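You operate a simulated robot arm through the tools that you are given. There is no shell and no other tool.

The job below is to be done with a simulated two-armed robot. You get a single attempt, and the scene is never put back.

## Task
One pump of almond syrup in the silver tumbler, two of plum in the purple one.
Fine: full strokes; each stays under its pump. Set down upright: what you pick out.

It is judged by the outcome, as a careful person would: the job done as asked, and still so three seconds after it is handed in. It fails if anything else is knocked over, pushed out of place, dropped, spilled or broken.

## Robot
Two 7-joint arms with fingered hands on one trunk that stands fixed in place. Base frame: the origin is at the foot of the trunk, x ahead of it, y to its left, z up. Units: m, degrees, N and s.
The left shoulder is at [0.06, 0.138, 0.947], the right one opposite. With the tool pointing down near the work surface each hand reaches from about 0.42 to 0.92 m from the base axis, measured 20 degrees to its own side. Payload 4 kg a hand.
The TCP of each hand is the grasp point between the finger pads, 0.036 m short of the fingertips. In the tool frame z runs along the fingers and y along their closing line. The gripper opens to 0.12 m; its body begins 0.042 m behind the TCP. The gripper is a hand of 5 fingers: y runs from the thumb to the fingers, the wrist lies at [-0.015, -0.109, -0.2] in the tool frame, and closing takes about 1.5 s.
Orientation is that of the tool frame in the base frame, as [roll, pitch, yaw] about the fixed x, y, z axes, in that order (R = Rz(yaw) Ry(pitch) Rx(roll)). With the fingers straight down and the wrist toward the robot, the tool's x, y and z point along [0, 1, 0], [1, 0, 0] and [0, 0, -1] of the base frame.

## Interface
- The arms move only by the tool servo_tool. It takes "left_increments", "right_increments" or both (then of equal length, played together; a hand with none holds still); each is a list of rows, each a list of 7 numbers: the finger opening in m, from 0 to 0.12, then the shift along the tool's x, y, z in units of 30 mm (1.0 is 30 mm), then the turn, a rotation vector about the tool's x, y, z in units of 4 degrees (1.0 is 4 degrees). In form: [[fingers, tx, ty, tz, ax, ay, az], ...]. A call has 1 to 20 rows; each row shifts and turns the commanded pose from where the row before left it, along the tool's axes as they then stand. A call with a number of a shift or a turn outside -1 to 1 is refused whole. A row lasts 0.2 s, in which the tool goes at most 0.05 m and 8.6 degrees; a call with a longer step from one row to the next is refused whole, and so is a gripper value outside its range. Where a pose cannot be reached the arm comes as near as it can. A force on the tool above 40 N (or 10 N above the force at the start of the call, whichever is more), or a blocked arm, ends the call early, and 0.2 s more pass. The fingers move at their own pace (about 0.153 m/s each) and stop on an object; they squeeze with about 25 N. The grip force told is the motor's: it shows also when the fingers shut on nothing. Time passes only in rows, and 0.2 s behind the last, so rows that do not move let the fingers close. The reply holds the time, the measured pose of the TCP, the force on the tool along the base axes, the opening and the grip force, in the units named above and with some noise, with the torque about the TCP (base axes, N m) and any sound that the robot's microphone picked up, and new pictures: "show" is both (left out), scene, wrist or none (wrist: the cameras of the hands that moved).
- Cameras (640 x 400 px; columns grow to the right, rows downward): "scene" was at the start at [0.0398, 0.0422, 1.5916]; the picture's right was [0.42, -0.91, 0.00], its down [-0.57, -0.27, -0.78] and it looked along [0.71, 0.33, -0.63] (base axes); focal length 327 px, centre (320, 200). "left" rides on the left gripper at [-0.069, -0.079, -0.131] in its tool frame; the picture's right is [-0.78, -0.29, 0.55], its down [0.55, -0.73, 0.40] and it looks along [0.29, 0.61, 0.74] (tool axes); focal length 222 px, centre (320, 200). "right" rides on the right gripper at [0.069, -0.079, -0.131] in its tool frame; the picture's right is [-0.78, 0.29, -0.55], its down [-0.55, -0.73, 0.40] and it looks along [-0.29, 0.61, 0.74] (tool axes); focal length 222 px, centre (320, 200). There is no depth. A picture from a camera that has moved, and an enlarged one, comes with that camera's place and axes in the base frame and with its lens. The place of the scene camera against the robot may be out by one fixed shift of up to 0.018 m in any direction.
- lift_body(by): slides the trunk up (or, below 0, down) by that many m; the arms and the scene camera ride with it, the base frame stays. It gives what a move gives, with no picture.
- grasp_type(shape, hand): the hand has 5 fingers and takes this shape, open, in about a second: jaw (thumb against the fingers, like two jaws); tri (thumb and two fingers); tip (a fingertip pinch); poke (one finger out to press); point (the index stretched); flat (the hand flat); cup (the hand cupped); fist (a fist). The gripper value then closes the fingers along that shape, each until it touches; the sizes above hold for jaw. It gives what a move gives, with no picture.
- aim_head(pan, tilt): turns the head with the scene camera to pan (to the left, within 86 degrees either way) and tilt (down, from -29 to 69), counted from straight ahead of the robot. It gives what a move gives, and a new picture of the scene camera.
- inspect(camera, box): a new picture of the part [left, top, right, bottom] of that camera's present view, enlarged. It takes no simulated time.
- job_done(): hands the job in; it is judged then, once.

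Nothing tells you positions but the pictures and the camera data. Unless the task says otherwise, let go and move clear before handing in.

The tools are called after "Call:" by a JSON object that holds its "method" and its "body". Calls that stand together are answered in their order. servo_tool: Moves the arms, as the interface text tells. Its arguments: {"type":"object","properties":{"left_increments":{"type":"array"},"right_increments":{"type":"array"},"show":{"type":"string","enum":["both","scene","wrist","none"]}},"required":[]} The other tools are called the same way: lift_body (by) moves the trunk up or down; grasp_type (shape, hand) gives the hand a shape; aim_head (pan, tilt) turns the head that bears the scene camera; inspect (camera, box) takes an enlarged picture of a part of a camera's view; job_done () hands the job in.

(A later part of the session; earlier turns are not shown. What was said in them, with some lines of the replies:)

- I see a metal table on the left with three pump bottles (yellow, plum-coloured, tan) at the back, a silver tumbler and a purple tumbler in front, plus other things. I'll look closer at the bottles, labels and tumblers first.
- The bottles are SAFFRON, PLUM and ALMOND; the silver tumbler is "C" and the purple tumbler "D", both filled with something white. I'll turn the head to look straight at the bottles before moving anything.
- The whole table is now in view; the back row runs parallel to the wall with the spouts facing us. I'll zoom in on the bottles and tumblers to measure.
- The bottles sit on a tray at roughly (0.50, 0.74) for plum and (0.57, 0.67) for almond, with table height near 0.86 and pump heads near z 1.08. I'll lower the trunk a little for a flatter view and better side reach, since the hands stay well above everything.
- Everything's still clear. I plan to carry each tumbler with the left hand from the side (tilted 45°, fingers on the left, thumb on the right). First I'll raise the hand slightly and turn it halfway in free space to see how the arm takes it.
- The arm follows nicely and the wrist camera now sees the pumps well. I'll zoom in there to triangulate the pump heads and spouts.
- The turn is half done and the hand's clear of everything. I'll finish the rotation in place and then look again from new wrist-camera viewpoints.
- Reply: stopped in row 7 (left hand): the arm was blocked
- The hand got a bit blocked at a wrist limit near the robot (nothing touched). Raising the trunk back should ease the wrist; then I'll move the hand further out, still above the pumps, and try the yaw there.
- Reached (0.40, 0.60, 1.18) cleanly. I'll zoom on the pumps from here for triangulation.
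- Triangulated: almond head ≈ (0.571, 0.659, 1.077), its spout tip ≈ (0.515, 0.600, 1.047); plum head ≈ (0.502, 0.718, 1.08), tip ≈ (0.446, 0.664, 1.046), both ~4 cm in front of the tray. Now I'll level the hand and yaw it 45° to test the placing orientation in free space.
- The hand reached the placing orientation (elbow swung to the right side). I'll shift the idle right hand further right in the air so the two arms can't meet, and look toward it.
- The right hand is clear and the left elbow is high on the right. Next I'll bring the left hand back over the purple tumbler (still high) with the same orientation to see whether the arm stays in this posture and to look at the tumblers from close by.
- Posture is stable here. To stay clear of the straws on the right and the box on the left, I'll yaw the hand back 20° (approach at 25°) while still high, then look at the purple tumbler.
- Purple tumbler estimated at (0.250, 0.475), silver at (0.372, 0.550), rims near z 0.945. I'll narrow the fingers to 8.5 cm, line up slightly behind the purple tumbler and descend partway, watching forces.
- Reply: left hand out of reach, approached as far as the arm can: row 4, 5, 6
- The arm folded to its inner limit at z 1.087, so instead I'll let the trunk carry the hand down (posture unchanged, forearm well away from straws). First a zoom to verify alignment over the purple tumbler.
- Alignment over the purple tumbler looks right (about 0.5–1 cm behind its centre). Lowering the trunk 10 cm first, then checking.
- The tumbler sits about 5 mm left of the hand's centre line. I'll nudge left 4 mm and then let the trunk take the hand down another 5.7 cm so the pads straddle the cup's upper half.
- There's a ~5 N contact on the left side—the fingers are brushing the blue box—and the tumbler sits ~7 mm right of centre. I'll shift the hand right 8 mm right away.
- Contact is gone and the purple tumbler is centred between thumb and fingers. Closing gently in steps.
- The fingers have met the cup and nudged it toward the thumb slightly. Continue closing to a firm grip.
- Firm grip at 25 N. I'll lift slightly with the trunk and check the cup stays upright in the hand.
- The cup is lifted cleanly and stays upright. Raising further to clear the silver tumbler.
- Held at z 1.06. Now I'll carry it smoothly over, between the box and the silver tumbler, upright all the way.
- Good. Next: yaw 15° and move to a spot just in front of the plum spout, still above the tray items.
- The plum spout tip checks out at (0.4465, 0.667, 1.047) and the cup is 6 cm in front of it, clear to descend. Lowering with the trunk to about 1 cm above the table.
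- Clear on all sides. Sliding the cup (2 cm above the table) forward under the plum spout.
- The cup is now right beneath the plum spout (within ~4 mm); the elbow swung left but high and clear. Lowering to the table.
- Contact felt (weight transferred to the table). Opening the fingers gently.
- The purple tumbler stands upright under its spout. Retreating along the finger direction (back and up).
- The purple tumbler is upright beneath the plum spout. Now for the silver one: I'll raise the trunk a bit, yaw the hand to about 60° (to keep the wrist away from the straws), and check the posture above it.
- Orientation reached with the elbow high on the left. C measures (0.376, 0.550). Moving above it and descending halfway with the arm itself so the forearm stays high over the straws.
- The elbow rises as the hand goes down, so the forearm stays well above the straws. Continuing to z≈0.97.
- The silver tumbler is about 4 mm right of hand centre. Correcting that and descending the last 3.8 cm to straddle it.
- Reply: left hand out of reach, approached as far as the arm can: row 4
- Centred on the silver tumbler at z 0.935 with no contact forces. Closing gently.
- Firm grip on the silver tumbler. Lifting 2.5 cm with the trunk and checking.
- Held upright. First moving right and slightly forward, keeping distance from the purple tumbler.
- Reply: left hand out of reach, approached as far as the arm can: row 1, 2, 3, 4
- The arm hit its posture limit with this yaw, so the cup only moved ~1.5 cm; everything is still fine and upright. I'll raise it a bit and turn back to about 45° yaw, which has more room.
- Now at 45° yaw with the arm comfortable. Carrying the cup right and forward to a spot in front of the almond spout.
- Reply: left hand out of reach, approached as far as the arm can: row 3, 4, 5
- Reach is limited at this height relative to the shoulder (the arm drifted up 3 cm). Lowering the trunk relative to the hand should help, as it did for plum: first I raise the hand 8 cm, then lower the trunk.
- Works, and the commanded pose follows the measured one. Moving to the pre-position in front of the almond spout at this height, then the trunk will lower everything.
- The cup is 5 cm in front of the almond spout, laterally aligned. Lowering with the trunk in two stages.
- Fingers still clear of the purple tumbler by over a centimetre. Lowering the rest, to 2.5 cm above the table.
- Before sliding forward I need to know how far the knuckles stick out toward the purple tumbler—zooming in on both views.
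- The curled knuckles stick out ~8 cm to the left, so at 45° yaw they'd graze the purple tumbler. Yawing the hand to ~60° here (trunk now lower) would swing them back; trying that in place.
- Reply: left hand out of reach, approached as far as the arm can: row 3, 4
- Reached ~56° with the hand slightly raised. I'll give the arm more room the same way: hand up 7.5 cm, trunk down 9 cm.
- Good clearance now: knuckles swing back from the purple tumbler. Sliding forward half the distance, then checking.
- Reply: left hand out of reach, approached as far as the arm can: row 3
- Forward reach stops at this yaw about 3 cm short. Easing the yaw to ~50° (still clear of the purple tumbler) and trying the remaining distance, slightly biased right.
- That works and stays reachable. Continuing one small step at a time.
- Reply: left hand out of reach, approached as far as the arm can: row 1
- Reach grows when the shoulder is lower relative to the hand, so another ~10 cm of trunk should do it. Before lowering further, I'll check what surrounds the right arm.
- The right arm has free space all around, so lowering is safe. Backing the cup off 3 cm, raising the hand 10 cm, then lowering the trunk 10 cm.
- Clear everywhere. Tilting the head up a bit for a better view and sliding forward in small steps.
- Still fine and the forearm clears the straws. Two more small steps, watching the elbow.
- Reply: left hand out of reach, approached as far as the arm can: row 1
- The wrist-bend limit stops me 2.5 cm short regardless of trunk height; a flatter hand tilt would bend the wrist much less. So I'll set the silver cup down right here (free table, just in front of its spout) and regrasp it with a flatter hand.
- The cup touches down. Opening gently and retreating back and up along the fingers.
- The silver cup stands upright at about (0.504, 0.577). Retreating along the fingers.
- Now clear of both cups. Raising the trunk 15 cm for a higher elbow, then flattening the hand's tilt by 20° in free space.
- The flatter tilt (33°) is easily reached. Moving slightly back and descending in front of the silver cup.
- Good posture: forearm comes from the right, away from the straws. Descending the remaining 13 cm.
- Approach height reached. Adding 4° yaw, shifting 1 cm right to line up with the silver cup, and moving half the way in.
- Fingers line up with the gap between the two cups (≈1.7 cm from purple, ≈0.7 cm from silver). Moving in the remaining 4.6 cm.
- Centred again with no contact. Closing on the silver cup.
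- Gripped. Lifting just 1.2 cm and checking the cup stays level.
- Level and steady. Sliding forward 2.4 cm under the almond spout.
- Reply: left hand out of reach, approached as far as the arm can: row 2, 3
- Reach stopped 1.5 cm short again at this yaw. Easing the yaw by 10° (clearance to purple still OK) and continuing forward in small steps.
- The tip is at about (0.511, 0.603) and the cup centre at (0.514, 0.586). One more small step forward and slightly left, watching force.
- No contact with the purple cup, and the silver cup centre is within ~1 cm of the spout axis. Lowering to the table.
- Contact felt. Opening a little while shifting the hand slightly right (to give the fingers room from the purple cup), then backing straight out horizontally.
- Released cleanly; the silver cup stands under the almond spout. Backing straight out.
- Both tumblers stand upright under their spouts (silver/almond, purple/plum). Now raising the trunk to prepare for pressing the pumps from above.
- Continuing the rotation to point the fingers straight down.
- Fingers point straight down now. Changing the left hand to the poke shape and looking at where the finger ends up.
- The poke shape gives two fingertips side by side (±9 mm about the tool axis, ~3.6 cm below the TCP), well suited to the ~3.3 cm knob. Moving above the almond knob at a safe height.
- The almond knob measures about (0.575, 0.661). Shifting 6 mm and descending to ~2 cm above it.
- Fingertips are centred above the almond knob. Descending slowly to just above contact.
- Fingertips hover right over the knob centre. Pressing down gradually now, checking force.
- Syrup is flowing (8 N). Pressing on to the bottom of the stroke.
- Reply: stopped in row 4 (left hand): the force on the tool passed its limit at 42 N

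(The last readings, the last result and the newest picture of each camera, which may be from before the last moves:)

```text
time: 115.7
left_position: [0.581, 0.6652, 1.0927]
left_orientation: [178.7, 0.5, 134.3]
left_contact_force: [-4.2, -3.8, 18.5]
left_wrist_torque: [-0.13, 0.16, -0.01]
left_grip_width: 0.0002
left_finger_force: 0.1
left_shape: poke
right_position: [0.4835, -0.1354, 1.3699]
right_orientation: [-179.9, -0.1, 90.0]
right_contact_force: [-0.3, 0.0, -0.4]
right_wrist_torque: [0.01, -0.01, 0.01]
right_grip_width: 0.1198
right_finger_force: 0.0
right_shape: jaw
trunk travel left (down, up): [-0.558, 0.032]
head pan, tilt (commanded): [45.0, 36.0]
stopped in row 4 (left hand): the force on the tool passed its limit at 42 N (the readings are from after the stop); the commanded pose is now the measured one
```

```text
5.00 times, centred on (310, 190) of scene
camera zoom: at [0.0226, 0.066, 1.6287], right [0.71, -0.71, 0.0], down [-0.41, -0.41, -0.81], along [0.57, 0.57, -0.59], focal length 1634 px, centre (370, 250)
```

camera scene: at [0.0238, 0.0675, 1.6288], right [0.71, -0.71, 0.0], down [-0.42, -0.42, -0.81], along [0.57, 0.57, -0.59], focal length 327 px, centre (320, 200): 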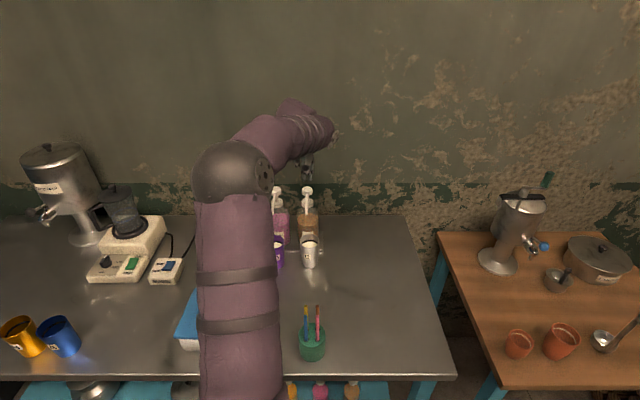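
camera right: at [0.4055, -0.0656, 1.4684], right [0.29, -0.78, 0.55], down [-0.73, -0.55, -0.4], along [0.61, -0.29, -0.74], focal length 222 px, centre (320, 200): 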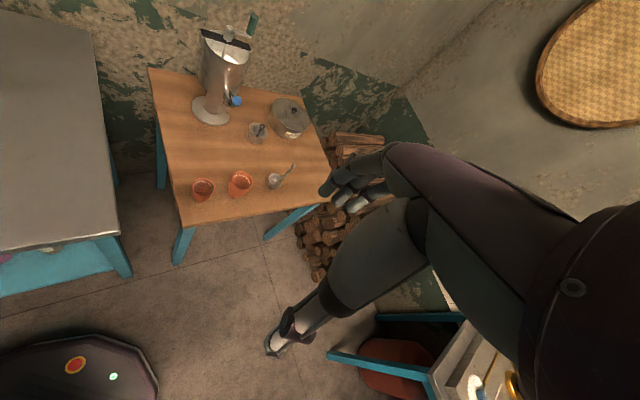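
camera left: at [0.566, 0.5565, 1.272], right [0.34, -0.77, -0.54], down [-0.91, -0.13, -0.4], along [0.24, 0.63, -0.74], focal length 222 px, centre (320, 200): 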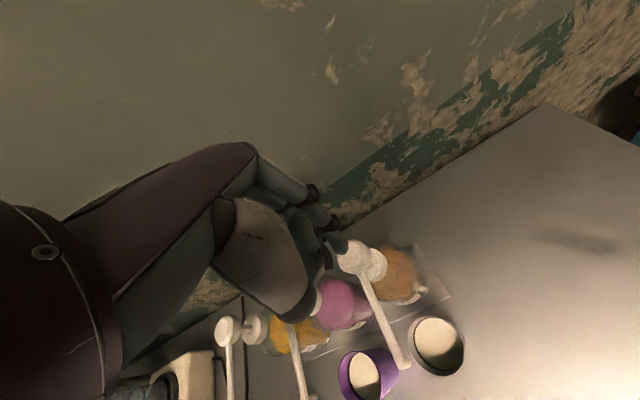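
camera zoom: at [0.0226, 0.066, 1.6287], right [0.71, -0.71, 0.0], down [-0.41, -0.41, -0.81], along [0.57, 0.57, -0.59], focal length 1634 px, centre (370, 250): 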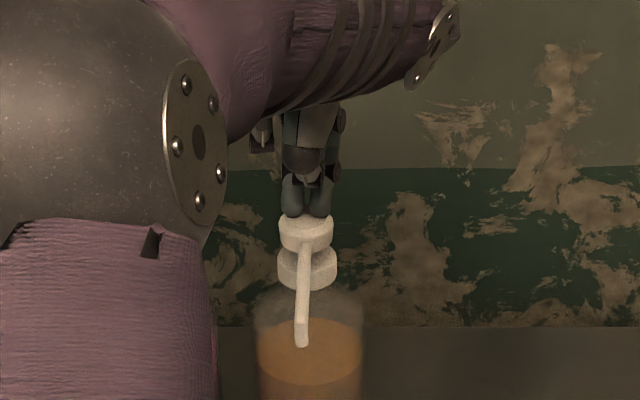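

The pump bottomed out (42 N peak). Releasing straight up fully.

Call:
{"method": "servo_tool", "body": {"left_increments": [[0.0, 0, 0, -0.3, 0, 0, 0], [0.0, 0, 0, -0.5, 0, 0, 0], [0.0, 0, 0, -0.7, 0, 0, 0], [0.0, 0, 0, -0.8, 0, 0, 0], [0.0, 0, 0, 0, 0, 0, 0]]}}

Call:
{"method": "inspect", "body": {"camera": "scene", "box": [230, 150, 360, 290]}}

Call:
{"method": "inspect", "body": {"camera": "left", "box": [240, 200, 480, 400]}}

```text
time: 116.9
left_position: [0.5806, 0.6671, 1.1581]
left_orientation: [179.2, 0.5, 134.5]
left_contact_force: [0.3, 0.3, -0.6]
left_wrist_torque: [0.03, -0.01, 0.01]
left_grip_width: 0.0001
left_finger_force: 0.1
left_shape: poke
right_position: [0.4842, -0.1339, 1.3695]
right_orientation: [-180.0, 0.0, 90.1]
right_contact_force: [0.4, -0.5, 0.1]
right_wrist_torque: [0.0, 0.0, 0.03]
right_grip_width: 0.1195
right_finger_force: 0.1
right_shape: jaw
trunk travel left (down, up): [-0.558, 0.032]
head pan, tilt (commanded): [45.0, 36.0]
camera scene: at [0.0242, 0.0679, 1.6287], right [0.71, -0.71, 0.0], down [-0.42, -0.42, -0.81], along [0.57, 0.57, -0.59], focal length 327 px, centre (320, 200)
camera left: at [0.57, 0.5612, 1.2885], right [0.35, -0.76, -0.54], down [-0.9, -0.12, -0.41], along [0.25, 0.64, -0.73], focal length 222 px, centre (320, 200)
```

scene: 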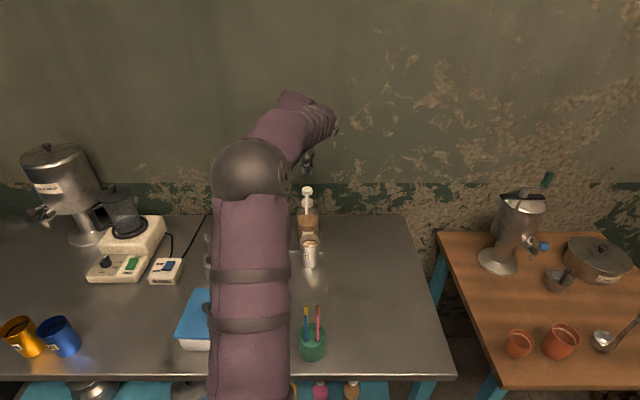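
left: 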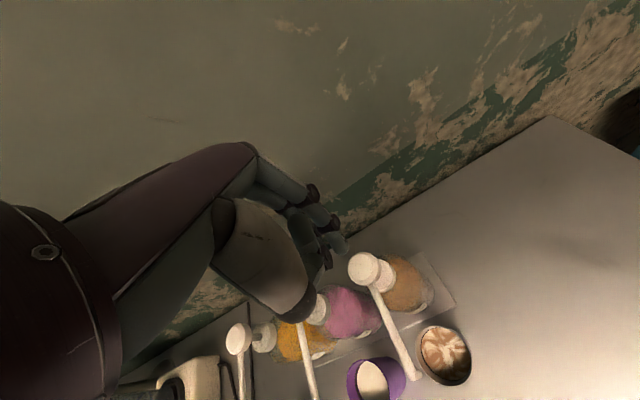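

```text
2.86 times, centred on (295, 220) of scene
camera zoom: at [0.0242, 0.0679, 1.6287], right [0.71, -0.71, 0.0], down [-0.42, -0.42, -0.81], along [0.57, 0.57, -0.59], focal length 934 px, centre (391, 143)
```

zoom: 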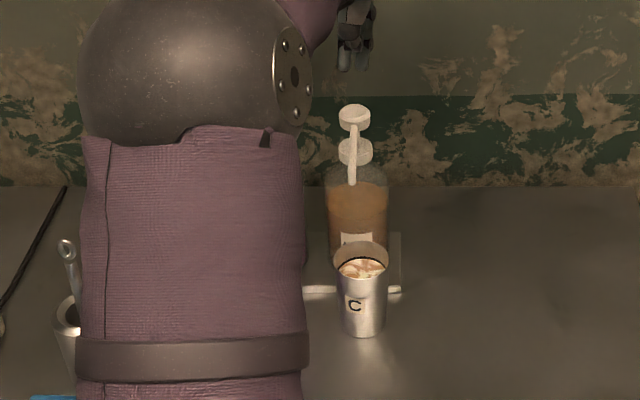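

```text
2.00 times, centred on (360, 300) of left
camera zoom: at [0.57, 0.5612, 1.2885], right [0.35, -0.76, -0.54], down [-0.9, -0.12, -0.41], along [0.25, 0.64, -0.73], focal length 444 px, centre (240, 0)
```

zoom: 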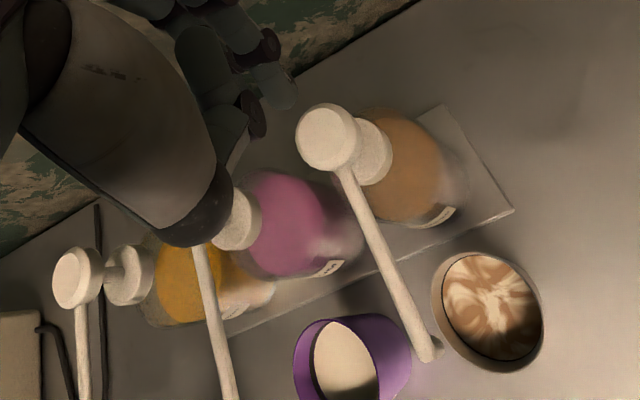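

Almond syrup has gone into the silver tumbler (swirls visible) and the knob sprang back up; no drips around. Moving over to the plum knob.

Call:
{"method": "servo_tool", "body": {"left_increments": [[0.0, 0, 0, -0.8, 0, 0, 0], [0.0, 0.626, -0.049, 0, 0, 0, 0], [0.0, 0.626, -0.049, 0, 0, 0, 0], [0.0, 0.626, -0.049, 0, 0, 0, 0], [0.0, 0.626, -0.049, 0, 0, 0, 0], [0.0, 0.626, -0.049, 0, 0, 0, 0], [0.0, 0, 0, 0, 0, 0, 0]]}}

Call:
{"method": "inspect", "body": {"camera": "left", "box": [240, 160, 440, 340]}}

Call:
{"method": "inspect", "body": {"camera": "scene", "box": [230, 140, 330, 240]}}

```text
time: 118.5
left_position: [0.508, 0.7246, 1.1793]
left_orientation: [179.3, 0.5, 134.4]
left_contact_force: [-0.7, -0.5, 0.3]
left_wrist_torque: [0.02, 0.0, -0.03]
left_grip_width: 0.0001
left_finger_force: 0.0
left_shape: poke
right_position: [0.4843, -0.1359, 1.3699]
right_orientation: [180.0, 0.0, 90.0]
right_contact_force: [0.2, -0.5, -0.2]
right_wrist_torque: [0.0, 0.02, 0.0]
right_grip_width: 0.1197
right_finger_force: 0.1
right_shape: jaw
trunk travel left (down, up): [-0.558, 0.032]
head pan, tilt (commanded): [45.0, 36.0]
camera scene: at [0.0242, 0.0675, 1.6288], right [0.71, -0.71, 0.0], down [-0.42, -0.42, -0.81], along [0.57, 0.57, -0.59], focal length 327 px, centre (320, 200)
camera left: at [0.4974, 0.6203, 1.3099], right [0.35, -0.76, -0.55], down [-0.9, -0.12, -0.41], along [0.25, 0.64, -0.73], focal length 222 px, centre (320, 200)
```

scene: 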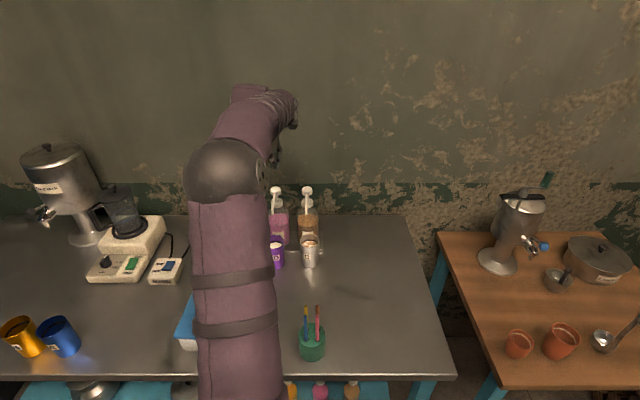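
left: 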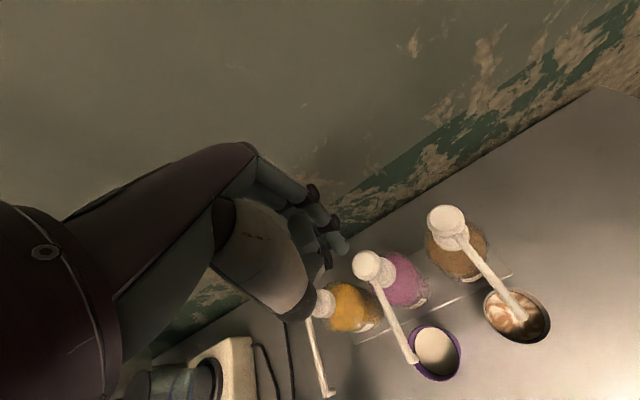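

```text
2.22 times, centred on (340, 250) of left
camera zoom: at [0.4974, 0.6203, 1.3099], right [0.35, -0.76, -0.55], down [-0.9, -0.12, -0.41], along [0.25, 0.64, -0.73], focal length 494 px, centre (276, 89)
```

zoom: 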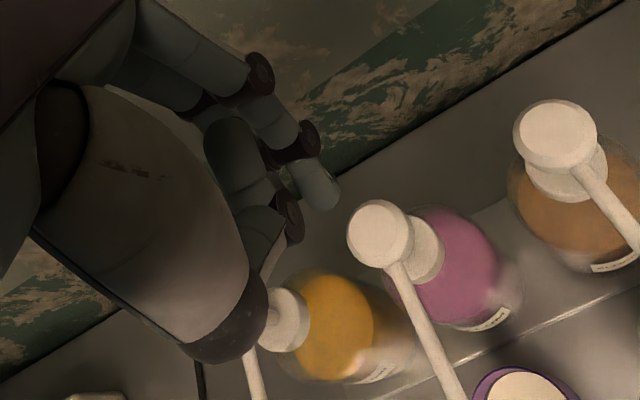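

```text
4.00 times, centred on (280, 190) of scene
camera zoom: at [0.0242, 0.0675, 1.6288], right [0.71, -0.71, 0.0], down [-0.42, -0.42, -0.81], along [0.57, 0.57, -0.59], focal length 1307 px, centre (480, 240)
```

zoom: 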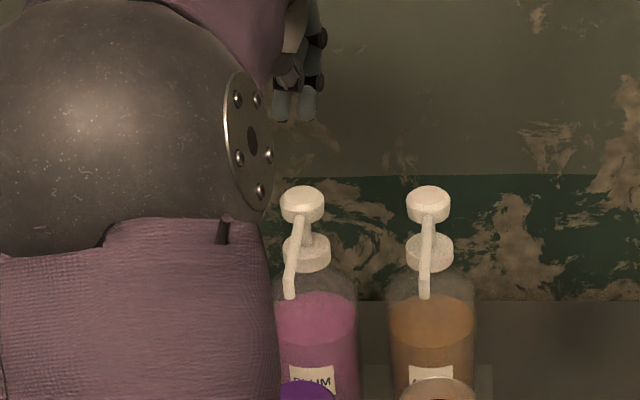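

The plum knob measures (0.5105, 0.7254), laterally aligned with the fingertips. Adjusting 5 mm forward and descending to just above contact.

Call:
{"method": "servo_tool", "body": {"left_increments": [[0.0, -0.04, 0.18, 0.5, 0, 0, 0], [0.0, 0, 0, 0.6, 0, 0, 0], [0.0, 0, 0, 0.5, 0, 0, 0], [0.0, 0, 0, 0.4, 0, 0, 0], [0.0, 0, 0, 0, 0, 0, 0]], "show": "none"}}

Call:
{"method": "inspect", "body": {"camera": "left", "box": [260, 160, 440, 320]}}

Call:
{"method": "inspect", "body": {"camera": "scene", "box": [240, 150, 320, 230]}}

```text
time: 119.7
left_position: [0.5139, 0.7291, 1.1191]
left_orientation: [179.1, 0.4, 134.6]
left_contact_force: [0.5, 0.1, -0.5]
left_wrist_torque: [0.01, -0.01, 0.03]
left_grip_width: 0.0001
left_finger_force: 0.0
left_shape: poke
right_position: [0.4844, -0.1345, 1.3703]
right_orientation: [-180.0, 0.1, 90.0]
right_contact_force: [0.4, -0.9, 0.0]
right_wrist_torque: [0.02, 0.01, -0.01]
right_grip_width: 0.1194
right_finger_force: 0.1
right_shape: jaw
trunk travel left (down, up): [-0.558, 0.032]
head pan, tilt (commanded): [45.0, 36.0]
```

```text
2.50 times, centred on (350, 240) of left
camera zoom: at [0.5033, 0.6231, 1.2506], right [0.35, -0.76, -0.55], down [-0.9, -0.12, -0.41], along [0.25, 0.64, -0.73], focal length 555 px, centre (245, 100)
```

zoom: 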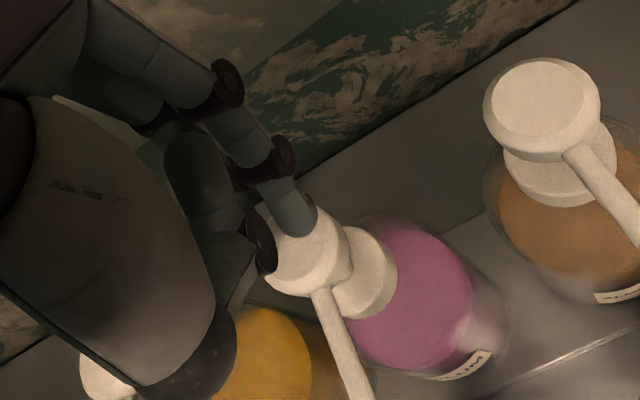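

```text
5.00 times, centred on (280, 190) of scene
camera zoom: at [0.024, 0.0676, 1.6288], right [0.71, -0.71, 0.0], down [-0.42, -0.42, -0.81], along [0.57, 0.57, -0.59], focal length 1634 px, centre (520, 250)
```

zoom: 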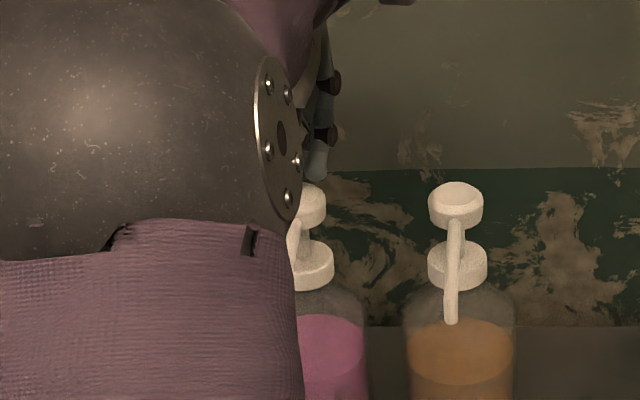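

Aligned within a few mm; nudging 3 mm left and pressing the plum pump down in one smooth stroke.

Call:
{"method": "servo_tool", "body": {"left_increments": [[0.0, 0.1, -0.03, 0.1, 0, 0, 0], [0.0, 0, 0, 0.2, 0, 0, 0], [0.0, 0, 0, 0.2, 0, 0, 0], [0.0, 0, 0, 0.2, 0, 0, 0], [0.0, 0, 0, 0.2, 0, 0, 0], [0.0, 0, 0, 0, 0, 0, 0]], "show": "wrist"}}

Call:
{"method": "inspect", "body": {"camera": "left", "box": [260, 160, 440, 320]}}

Call:
{"method": "inspect", "body": {"camera": "scene", "box": [240, 150, 320, 230]}}

```text
time: 121.1
left_position: [0.5119, 0.7301, 1.094]
left_orientation: [179.0, 0.5, 134.3]
left_contact_force: [0.7, -2.5, 10.6]
left_wrist_torque: [-0.14, -0.07, -0.03]
left_grip_width: 0.0
left_finger_force: 0.2
left_shape: poke
right_position: [0.484, -0.1353, 1.3704]
right_orientation: [-180.0, -0.1, 90.0]
right_contact_force: [-0.2, 0.4, 0.0]
right_wrist_torque: [-0.03, 0.04, 0.0]
right_grip_width: 0.1194
right_finger_force: 0.1
right_shape: jaw
trunk travel left (down, up): [-0.558, 0.032]
head pan, tilt (commanded): [45.0, 36.0]
camera left: at [0.5011, 0.6256, 1.2251], right [0.35, -0.76, -0.55], down [-0.9, -0.12, -0.41], along [0.25, 0.64, -0.73], focal length 222 px, centre (320, 200)
```

left: 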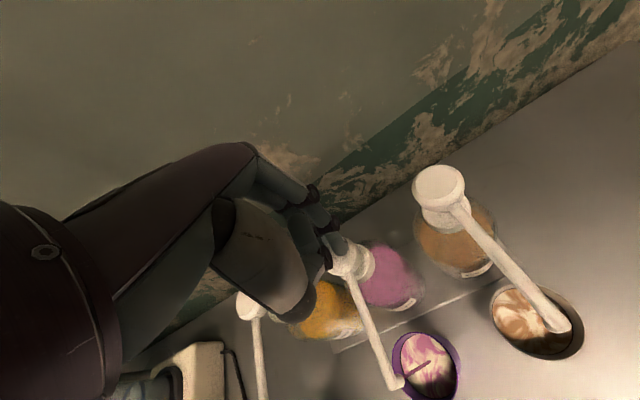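

```text
2.50 times, centred on (350, 240) of left
camera zoom: at [0.5011, 0.6256, 1.2251], right [0.35, -0.76, -0.55], down [-0.9, -0.12, -0.41], along [0.25, 0.64, -0.73], focal length 555 px, centre (245, 100)
```

zoom: 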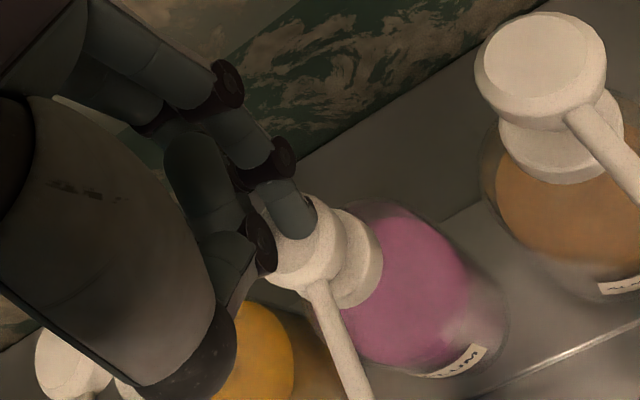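

```text
5.00 times, centred on (280, 190) of scene
camera zoom: at [0.0234, 0.0662, 1.6289], right [0.71, -0.71, 0.0], down [-0.42, -0.41, -0.81], along [0.57, 0.57, -0.59], focal length 1634 px, centre (520, 250)
```

zoom: 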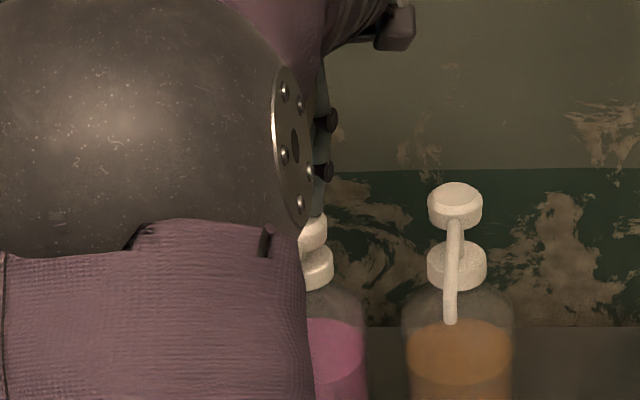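

Plum is flowing into the purple tumbler; continuing to the hard bottom of the stroke.

Call:
{"method": "servo_tool", "body": {"left_increments": [[0.0, 0, 0, 0.2, 0, 0, 0], [0.0, 0, 0, 0.2, 0, 0, 0], [0.0, 0, 0, 0.2, 0, 0, 0], [0.0, 0, 0, 0, 0, 0, 0]], "show": "wrist"}}

Call:
{"method": "inspect", "body": {"camera": "left", "box": [260, 160, 480, 400]}}

```text
time: 121.8
left_position: [0.5151, 0.7355, 1.0932]
left_orientation: [177.6, 0.6, 134.3]
left_contact_force: [-1.3, -5.1, 19.7]
left_wrist_torque: [-0.19, 0.06, 0.0]
left_grip_width: 0.0
left_finger_force: 0.1
left_shape: poke
right_position: [0.4836, -0.1347, 1.3703]
right_orientation: [180.0, -0.1, 90.0]
right_contact_force: [0.7, 0.3, -0.1]
right_wrist_torque: [-0.04, 0.03, -0.02]
right_grip_width: 0.1198
right_finger_force: 0.0
right_shape: jaw
trunk travel left (down, up): [-0.558, 0.032]
head pan, tilt (commanded): [45.0, 36.0]
stopped in row 3 (left hand): the force on the tool passed its limit at 42 N (the readings are from after the stop); the commanded pose is now the measured one
camera left: at [0.501, 0.6263, 1.2215], right [0.36, -0.75, -0.55], down [-0.89, -0.11, -0.43], along [0.26, 0.65, -0.71], focal length 222 px, centre (320, 200)
```

left: 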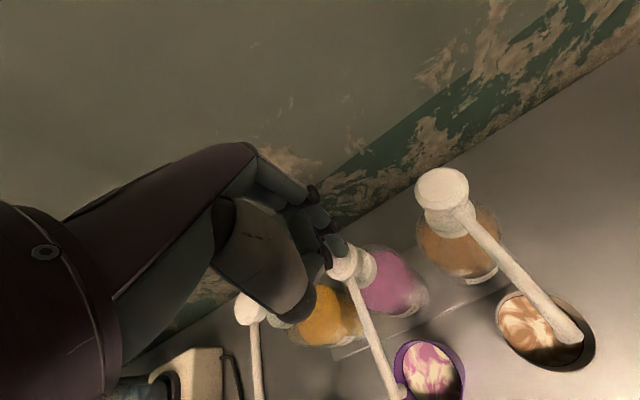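

```text
1.67 times, centred on (370, 280) of left
camera zoom: at [0.501, 0.6263, 1.2215], right [0.36, -0.75, -0.55], down [-0.89, -0.11, -0.43], along [0.26, 0.65, -0.71], focal length 370 px, centre (237, 67)
```

zoom: 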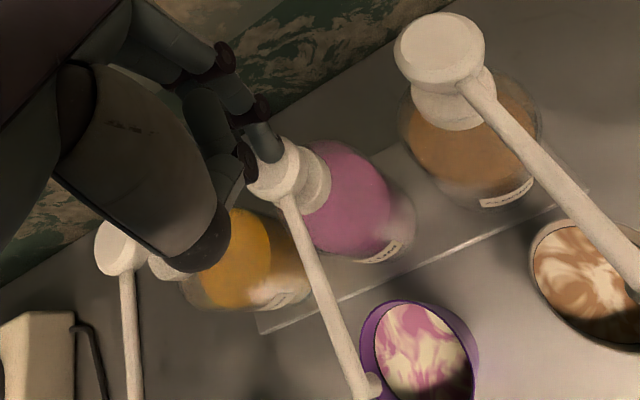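

Second check: bottomed out again at 42 N — first plum stroke done. Releasing fully and re-levelling the hand.

Call:
{"method": "servo_tool", "body": {"left_increments": [[0.0, 0, 0, -0.3, 0, 0, 0], [0.0, 0, 0, -0.5, 0, 0, 0], [0.0, 0, 0, -0.7, 0, 0, 0], [0.0, 0, 0, -0.5, 0.3, 0.075, 0], [0.0, 0, 0, 0, 0.3, 0.075, 0], [0.0, 0, 0, 0, 0, 0, 0]], "show": "wrist"}}

Call:
{"method": "inspect", "body": {"camera": "left", "box": [260, 160, 480, 400]}}

```text
time: 123.2
left_position: [0.5125, 0.7317, 1.1485]
left_orientation: [-179.4, -0.1, 134.3]
left_contact_force: [-0.3, 0.0, -0.8]
left_wrist_torque: [0.01, 0.0, 0.01]
left_grip_width: 0.0001
left_finger_force: 0.1
left_shape: poke
right_position: [0.4839, -0.1353, 1.3704]
right_orientation: [-179.9, 0.0, 90.0]
right_contact_force: [-0.4, 0.5, 0.1]
right_wrist_torque: [-0.01, 0.0, 0.0]
right_grip_width: 0.1198
right_finger_force: 0.1
right_shape: jaw
trunk travel left (down, up): [-0.558, 0.032]
head pan, tilt (commanded): [45.0, 36.0]
camera left: at [0.5047, 0.6277, 1.2791], right [0.34, -0.77, -0.55], down [-0.91, -0.12, -0.39], along [0.23, 0.63, -0.74], focal length 222 px, centre (320, 200)
```

left: 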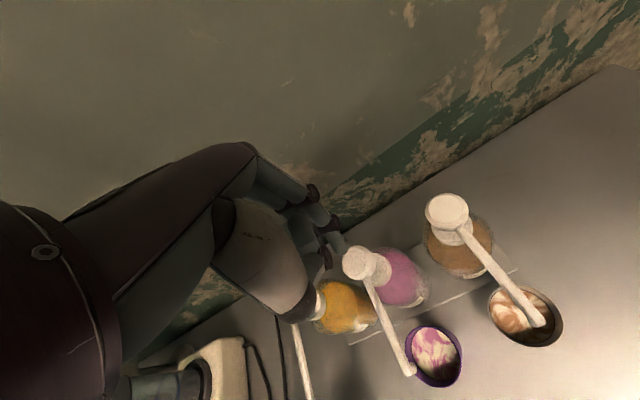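

```text
1.67 times, centred on (370, 280) of left
camera zoom: at [0.5047, 0.6277, 1.2791], right [0.34, -0.77, -0.55], down [-0.91, -0.12, -0.39], along [0.23, 0.63, -0.74], focal length 370 px, centre (237, 67)
```

zoom: 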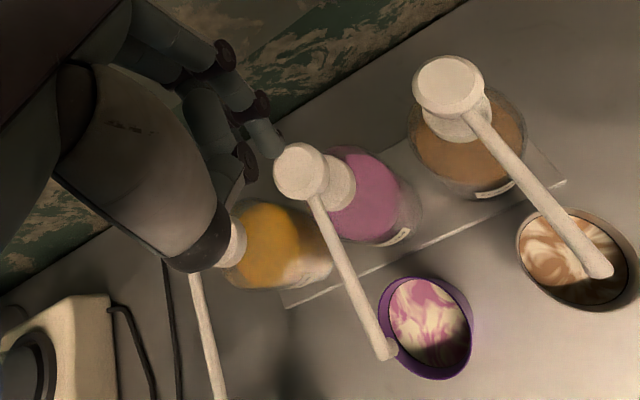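

The plum knob has returned. Second plum stroke: realigning and pressing down to the stop.

Call:
{"method": "servo_tool", "body": {"left_increments": [[0.0, -0.1, -0.11, 0.4, 0, 0, 0], [0.0, 0, 0, 0.5, 0, 0, 0], [0.0, 0, 0, 0.3, 0, 0, 0], [0.0, 0, 0, 0.2, 0, 0, 0], [0.0, 0, 0, 0.2, 0, 0, 0], [0.0, 0, 0, 0.2, 0, 0, 0], [0.0, 0, 0, 0, 0, 0, 0]], "show": "wrist"}}

Call:
{"method": "inspect", "body": {"camera": "left", "box": [260, 160, 480, 400]}}

```text
time: 124.8
left_position: [0.5117, 0.7282, 1.0943]
left_orientation: [-179.7, 0.1, 134.4]
left_contact_force: [3.6, -0.2, 10.7]
left_wrist_torque: [-0.08, -0.22, 0.0]
left_grip_width: 0.0002
left_finger_force: 0.1
left_shape: poke
right_position: [0.4834, -0.1354, 1.3712]
right_orientation: [180.0, -0.2, 89.9]
right_contact_force: [0.2, 0.2, -0.2]
right_wrist_torque: [-0.02, 0.02, -0.04]
right_grip_width: 0.1195
right_finger_force: 0.0
right_shape: jaw
trunk travel left (down, up): [-0.558, 0.032]
head pan, tilt (commanded): [45.0, 36.0]
camera left: at [0.5032, 0.6231, 1.2267], right [0.34, -0.77, -0.55], down [-0.91, -0.12, -0.39], along [0.23, 0.63, -0.74], focal length 222 px, centre (320, 200)
```

left: 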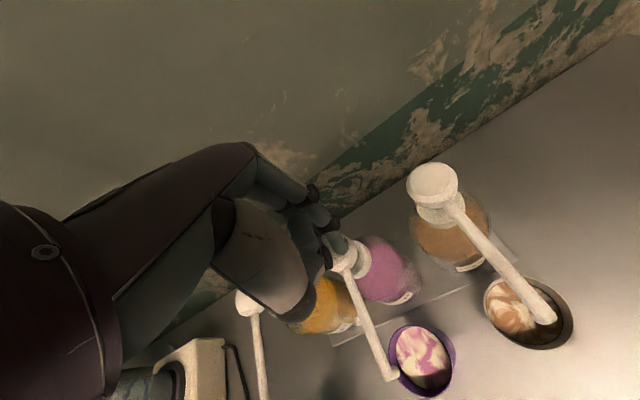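

```text
1.67 times, centred on (370, 280) of left
camera zoom: at [0.5032, 0.6231, 1.2267], right [0.34, -0.77, -0.55], down [-0.91, -0.12, -0.39], along [0.23, 0.63, -0.74], focal length 370 px, centre (237, 67)
```

zoom: 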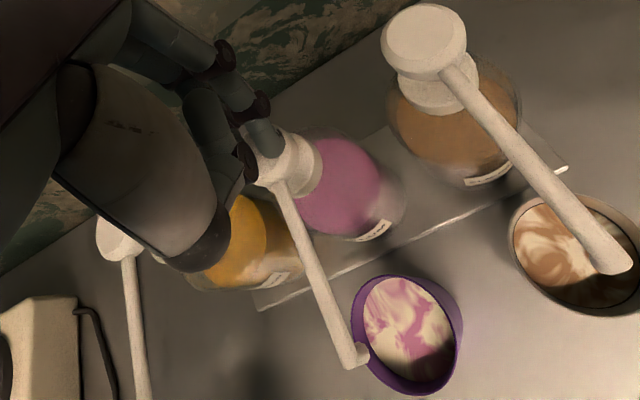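

Call:
{"method": "servo_tool", "body": {"left_increments": [[0.0, 0, 0, 0.2, 0, 0, 0], [0.0, 0, 0, 0.2, 0, 0, 0], [0.0, 0, 0, 0.2, 0, 0, 0], [0.0, 0, 0, 0, 0, 0, 0]], "show": "wrist"}}

Call:
{"method": "inspect", "body": {"camera": "left", "box": [260, 160, 480, 400]}}

```text
time: 125.5
left_position: [0.514, 0.73, 1.0931]
left_orientation: [179.1, 0.1, 134.4]
left_contact_force: [-0.6, -5.4, 19.2]
left_wrist_torque: [-0.24, 0.05, -0.01]
left_grip_width: 0.0
left_finger_force: 0.1
left_shape: poke
right_position: [0.4836, -0.1355, 1.3701]
right_orientation: [-180.0, -0.1, 90.0]
right_contact_force: [-0.1, -0.3, 0.6]
right_wrist_torque: [-0.01, -0.01, -0.02]
right_grip_width: 0.1197
right_finger_force: 0.0
right_shape: jaw
trunk travel left (down, up): [-0.558, 0.032]
head pan, tilt (commanded): [45.0, 36.0]
stopped in row 3 (left hand): the force on the tool passed its limit at 43 N (the readings are from after the stop); the commanded pose is now the measured one
camera left: at [0.5036, 0.6239, 1.2229], right [0.35, -0.76, -0.55], down [-0.9, -0.12, -0.41], along [0.25, 0.64, -0.73], focal length 222 px, centre (320, 200)
```

left: 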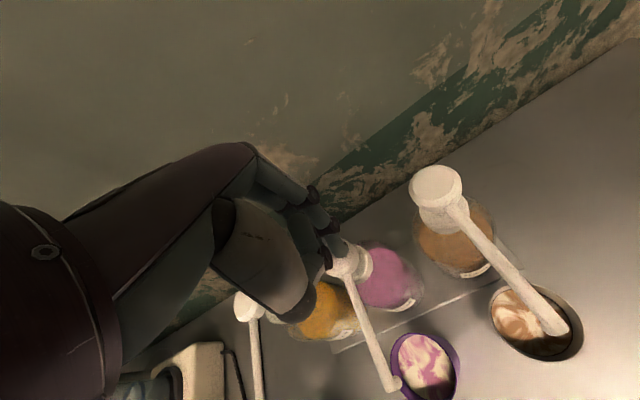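

```text
1.67 times, centred on (370, 280) of left
camera zoom: at [0.5036, 0.6239, 1.2229], right [0.35, -0.76, -0.55], down [-0.9, -0.12, -0.41], along [0.25, 0.64, -0.73], focal length 370 px, centre (237, 67)
```

zoom: 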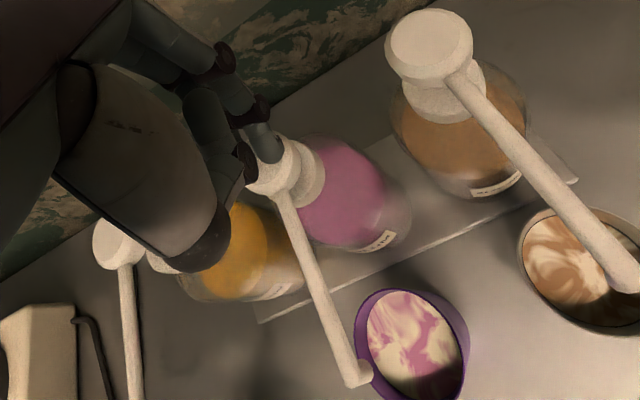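

Second full plum stroke done (43 N at the stop). Releasing and rising well clear.

Call:
{"method": "servo_tool", "body": {"left_increments": [[0.0, 0, 0, -0.3, 0, 0, 0], [0.0, 0, 0, -0.5, 0, 0, 0], [0.0, 0, 0, -0.7, 0, 0, 0], [0.0, 0, 0, -0.9, 0, 0, 0], [0.0, 0, 0, -0.9, 0, 0, 0], [0.0, 0, 0, -0.9, 0, 0, 0], [0.0, 0, 0, 0, 0, 0, 0]], "show": "both"}}

Call:
{"method": "inspect", "body": {"camera": "left", "box": [280, 200, 520, 400]}}

```text
time: 127.1
left_position: [0.5146, 0.7299, 1.2156]
left_orientation: [179.6, 0.0, 134.4]
left_contact_force: [-0.5, -0.4, 0.4]
left_wrist_torque: [0.02, -0.01, 0.04]
left_grip_width: 0.0
left_finger_force: 0.1
left_shape: poke
right_position: [0.4847, -0.1345, 1.3698]
right_orientation: [-180.0, 0.0, 90.0]
right_contact_force: [-0.4, 0.1, -0.2]
right_wrist_torque: [0.05, -0.01, 0.02]
right_grip_width: 0.1196
right_finger_force: 0.2
right_shape: jaw
trunk travel left (down, up): [-0.558, 0.032]
head pan, tilt (commanded): [45.0, 36.0]
camera scene: at [0.0242, 0.0679, 1.6287], right [0.71, -0.71, 0.0], down [-0.42, -0.42, -0.81], along [0.57, 0.57, -0.59], focal length 327 px, centre (320, 200)
camera left: at [0.5046, 0.6251, 1.3466], right [0.34, -0.76, -0.55], down [-0.91, -0.12, -0.4], along [0.24, 0.64, -0.73], focal length 222 px, centre (320, 200)
```

scene: 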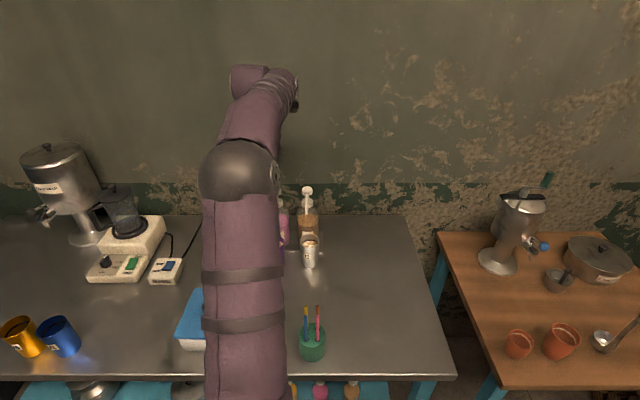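
left: 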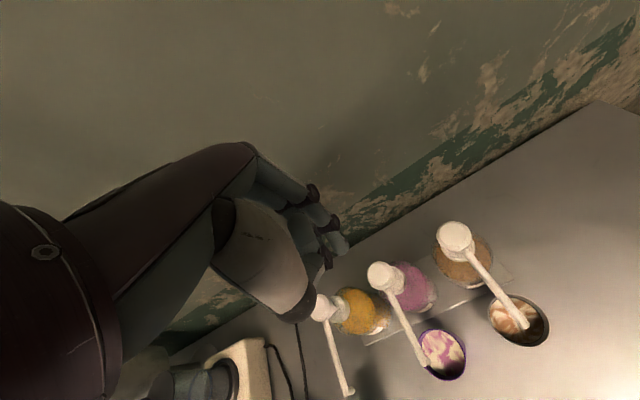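

```text
2.00 times, centred on (400, 300) of left
camera zoom: at [0.5046, 0.6251, 1.3466], right [0.34, -0.76, -0.55], down [-0.91, -0.12, -0.4], along [0.24, 0.64, -0.73], focal length 444 px, centre (160, 0)
```

zoom: 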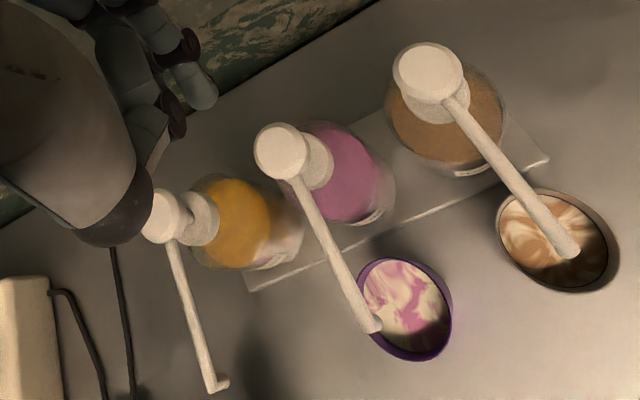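

Both pumps have sprung back up; syrups are in the right cups and the spouts are still centred over them. Moving the hand back and clear for a final check.

Call:
{"method": "servo_tool", "body": {"left_increments": [[0.0, 0, -0.5, -0.5, 0, 0, 0], [0.0, 0, -0.9, -0.3, 0, 0, 0], [0.0, 0, -0.9, 0, 0, 0, 0], [0.0, 0, -0.9, 0, 0, 0, 0], [0.0, 0, -0.9, 0, 0, 0, 0], [0.0, 0, -0.9, 0, 0, 0, 0], [0.0, 0, -0.9, 0, 0, 0, 0], [0.0, 0, -0.9, 0, 0, 0, 0], [0.0, 0, -0.9, 0, 0, 0, 0], [0.0, 0, 0, 0, 0, 0, 0]], "show": "both"}}

Call:
{"method": "aim_head", "body": {"pan": 50, "tilt": 38}}

```text
time: 129.3
left_position: [0.351, 0.5695, 1.2361]
left_orientation: [179.7, 0.1, 134.5]
left_contact_force: [0.2, 0.1, 0.2]
left_wrist_torque: [-0.02, 0.02, -0.03]
left_grip_width: 0.0002
left_finger_force: 0.1
left_shape: poke
right_position: [0.4852, -0.1329, 1.3697]
right_orientation: [180.0, 0.0, 90.0]
right_contact_force: [0.5, 0.0, -0.1]
right_wrist_torque: [0.02, 0.01, -0.02]
right_grip_width: 0.1195
right_finger_force: 0.0
right_shape: jaw
trunk travel left (down, up): [-0.558, 0.032]
head pan, tilt (commanded): [45.0, 36.0]
camera scene: at [0.0245, 0.0681, 1.6287], right [0.71, -0.71, 0.0], down [-0.42, -0.42, -0.81], along [0.57, 0.57, -0.59], focal length 327 px, centre (320, 200)
camera left: at [0.3411, 0.4644, 1.3656], right [0.34, -0.76, -0.55], down [-0.91, -0.12, -0.4], along [0.24, 0.64, -0.73], focal length 222 px, centre (320, 200)
```

scene: 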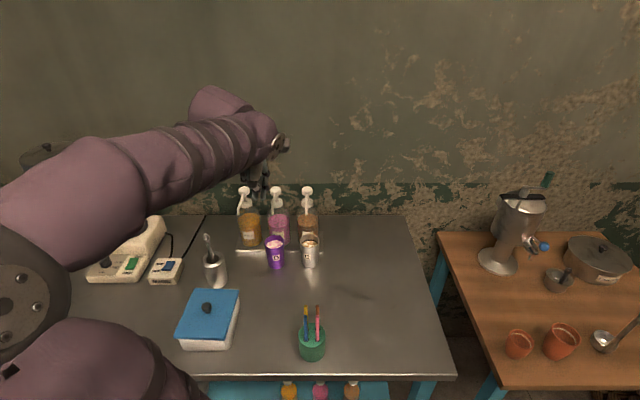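
left: 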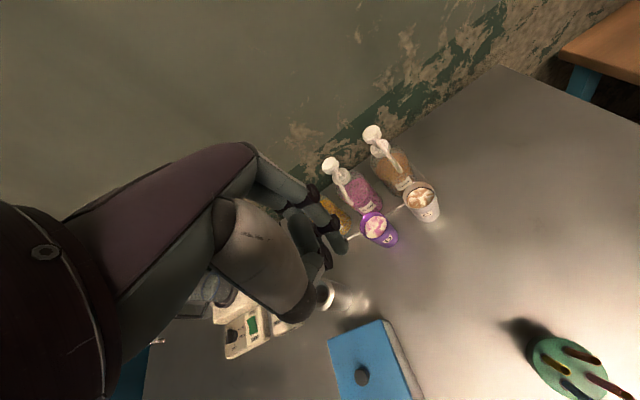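

```text
time: 129.9
left_position: [0.3501, 0.5694, 1.236]
left_orientation: [179.6, 0.0, 134.5]
left_contact_force: [-0.4, -0.8, 0.3]
left_wrist_torque: [0.01, -0.03, 0.0]
left_grip_width: 0.0
left_finger_force: 0.1
left_shape: poke
right_position: [0.4846, -0.135, 1.3712]
right_orientation: [-180.0, 0.0, 90.1]
right_contact_force: [-0.2, 0.4, 0.5]
right_wrist_torque: [0.04, -0.02, 0.0]
right_grip_width: 0.1194
right_finger_force: 0.1
right_shape: jaw
trunk travel left (down, up): [-0.558, 0.032]
head pan, tilt (commanded): [50.0, 38.0]
camera scene: at [0.0175, 0.0718, 1.6258], right [0.77, -0.64, 0.0], down [-0.4, -0.47, -0.79], along [0.51, 0.6, -0.62], focal length 327 px, centre (320, 200)
```

scene: 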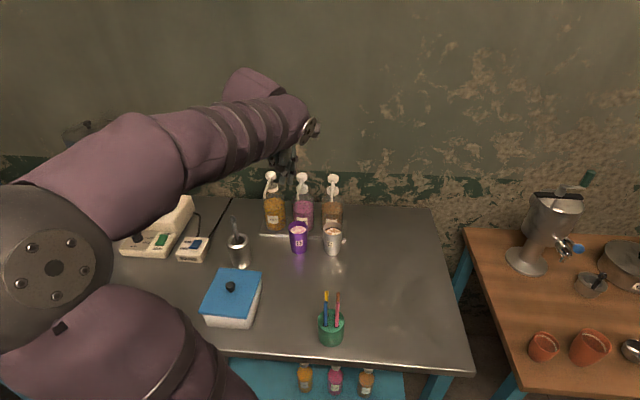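

Call:
{"method": "inspect", "body": {"camera": "scene", "box": [245, 160, 365, 265]}}

Call:
{"method": "inspect", "body": {"camera": "left", "box": [310, 110, 460, 260]}}

Call:
{"method": "inspect", "body": {"camera": "scene", "box": [180, 225, 370, 360]}}

```text
3.81 times, centred on (305, 212) of scene
camera zoom: at [0.0175, 0.0718, 1.6258], right [0.77, -0.64, 0.0], down [-0.4, -0.47, -0.79], along [0.51, 0.6, -0.62], focal length 1245 px, centre (377, 152)
```

zoom: 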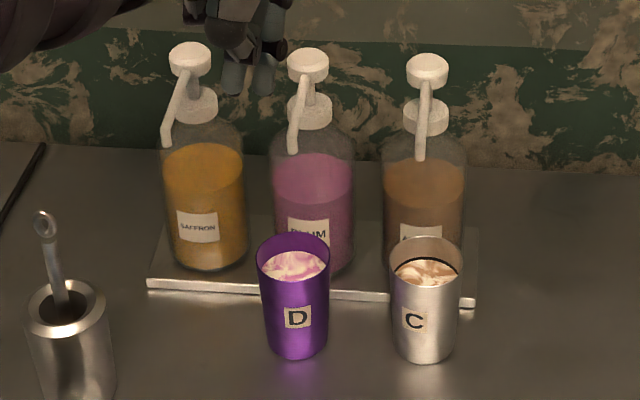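

```text
2.67 times, centred on (385, 185) of left
camera zoom: at [0.3407, 0.4642, 1.3661], right [0.34, -0.76, -0.55], down [-0.91, -0.12, -0.4], along [0.24, 0.64, -0.73], focal length 592 px, centre (147, 240)
```

zoom: 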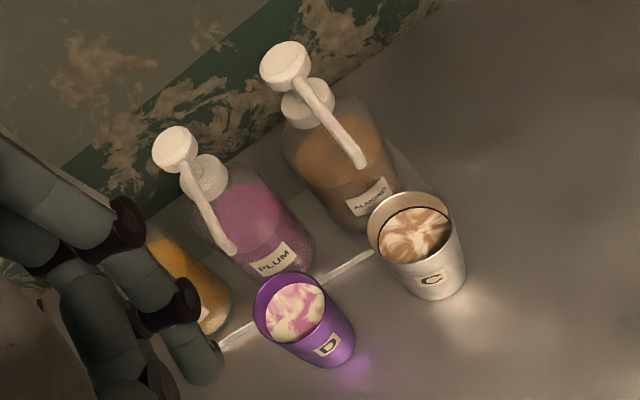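

```text
2.96 times, centred on (275, 292) of scene
camera zoom: at [0.0175, 0.0718, 1.6258], right [0.77, -0.64, 0.0], down [-0.4, -0.47, -0.79], along [0.51, 0.6, -0.62], focal length 968 px, centre (453, -74)
```

zoom: 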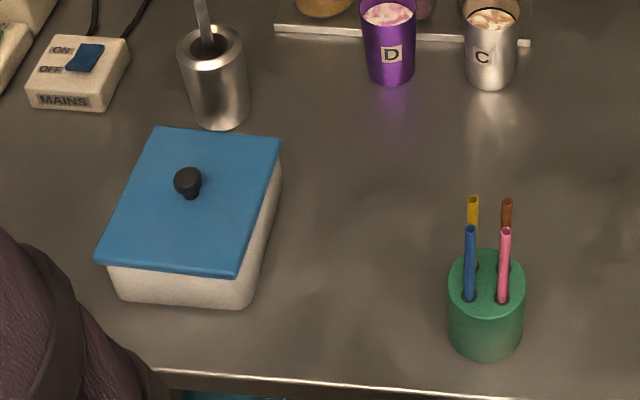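

All items look in place; liquid in D is higher than in C, as expected for two versus one pump. To double-check that the blue box (briefly touched earlier) did not move, I'll bring the trunk to its starting height and compare the same view.

Call:
{"method": "lift_body", "body": {"by": -0.033}}

Call:
{"method": "inspect", "body": {"camera": "scene", "box": [210, 225, 370, 345]}}

Call:
{"method": "inspect", "body": {"camera": "scene", "box": [240, 150, 368, 230]}}

```text
time: 130.7
left_position: [0.3492, 0.5699, 1.203]
left_orientation: [179.6, 0.0, 134.4]
left_contact_force: [-0.8, 0.5, 0.5]
left_wrist_torque: [-0.03, -0.04, 0.0]
left_grip_width: 0.0
left_finger_force: 0.1
left_shape: poke
right_position: [0.4843, -0.1332, 1.3363]
right_orientation: [-180.0, 0.0, 90.0]
right_contact_force: [0.0, 0.0, 0.7]
right_wrist_torque: [-0.05, 0.02, -0.01]
right_grip_width: 0.1198
right_finger_force: 0.0
right_shape: jaw
trunk travel left (down, up): [-0.525, 0.065]
head pan, tilt (commanded): [50.0, 38.0]
```

```text
3.33 times, centred on (290, 285) of scene
camera zoom: at [0.0174, 0.0718, 1.5927], right [0.77, -0.64, 0.0], down [-0.4, -0.47, -0.79], along [0.51, 0.6, -0.62], focal length 1089 px, centre (420, -83)
```

zoom: 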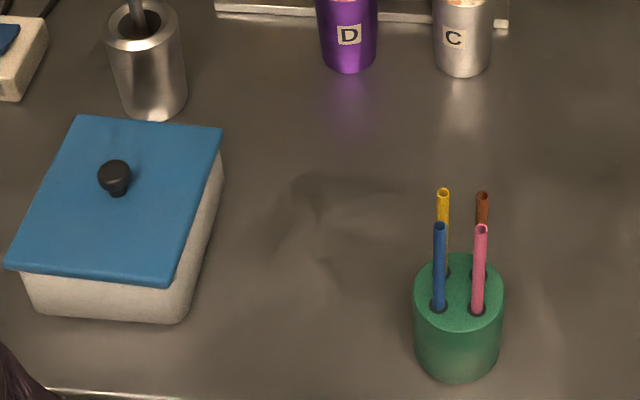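

```text
5.00 times, centred on (304, 190) of scene
camera zoom: at [0.0174, 0.0718, 1.5927], right [0.77, -0.64, 0.0], down [-0.4, -0.47, -0.79], along [0.51, 0.6, -0.62], focal length 1634 px, centre (400, 250)
```

zoom: 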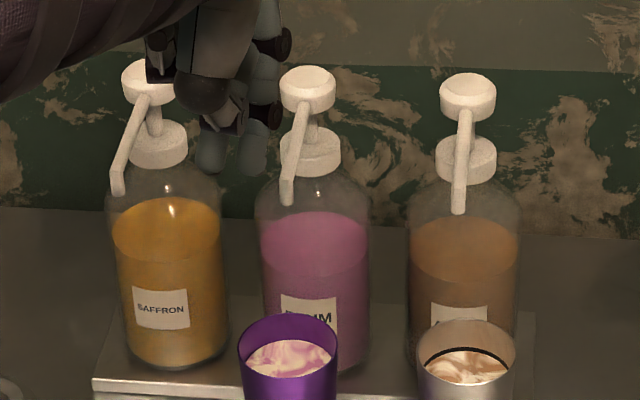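

Comparing the same view: the box sits within ~3 mm of where it was, and everything else is unchanged; plum bottle level dropped about twice the almond's. One last small retreat, then I hand in.

Call:
{"method": "servo_tool", "body": {"left_increments": [[0.0, 0, -0.7, -0.6, 0, 0, 0], [0.0, 0, -0.7, -0.6, 0, 0, 0], [0.0, 0, -0.5, -0.4, 0, 0, 0], [0.0, 0, 0, 0, 0, 0, 0]], "show": "scene"}}

```text
time: 131.7
left_position: [0.3111, 0.5301, 1.2504]
left_orientation: [179.6, -0.1, 134.4]
left_contact_force: [0.1, -0.1, 0.5]
left_wrist_torque: [-0.02, 0.0, -0.03]
left_grip_width: 0.0
left_finger_force: 0.0
left_shape: poke
right_position: [0.4851, -0.1341, 1.3378]
right_orientation: [180.0, 0.0, 90.0]
right_contact_force: [-0.1, 0.6, -0.3]
right_wrist_torque: [0.0, -0.01, 0.03]
right_grip_width: 0.1198
right_finger_force: 0.0
right_shape: jaw
trunk travel left (down, up): [-0.525, 0.065]
head pan, tilt (commanded): [50.0, 38.0]
camera scene: at [0.0178, 0.0722, 1.5927], right [0.77, -0.64, 0.0], down [-0.4, -0.47, -0.79], along [0.51, 0.6, -0.62], focal length 327 px, centre (320, 200)
```

scene: 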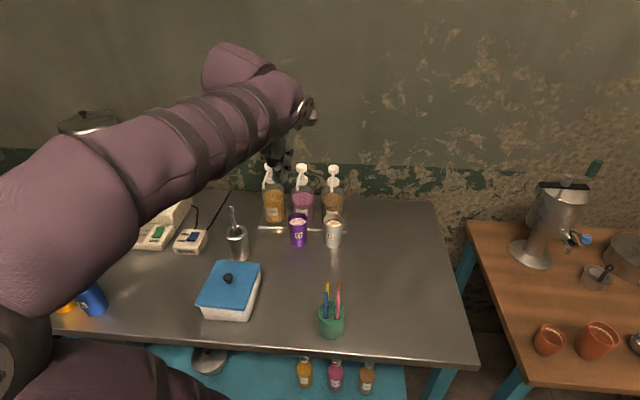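

The hand is clear. The silver tumbler is under the almond pump with one full stroke, the purple one is under the plum pump with two, and both stand upright. Handing in.

Call:
{"method": "job_done", "body": {}}

```text
The job is handed in.
```

The job is handed in. The silver tumbler got one full stroke of almond and the purple tumbler got two full strokes of plum. Each stroke was pressed to the pump's hard stop and fully released.

- **Tumblers:** Both stand upright under their own spouts, roughly centred, and the last pictures showed no spills around them.
- **Silver tumbler placement:** It was set down once, just short of its spout, and regrasped because the arm could not reach the final spot at that hand angle.
- **Blue box:** While gripping the purple tumbler, the fingers brushed it with about 5 N. Comparing the starting and final views, it turned by roughly 2° and shifted about 3 mm.
- **Everything else:** The other items on the table look to be where they were in the final pictures.

The second plum stroke was not seen flowing. I judged it done from the force at the stop, the purple tumbler's higher liquid level, and the plum bottle's larger drop.
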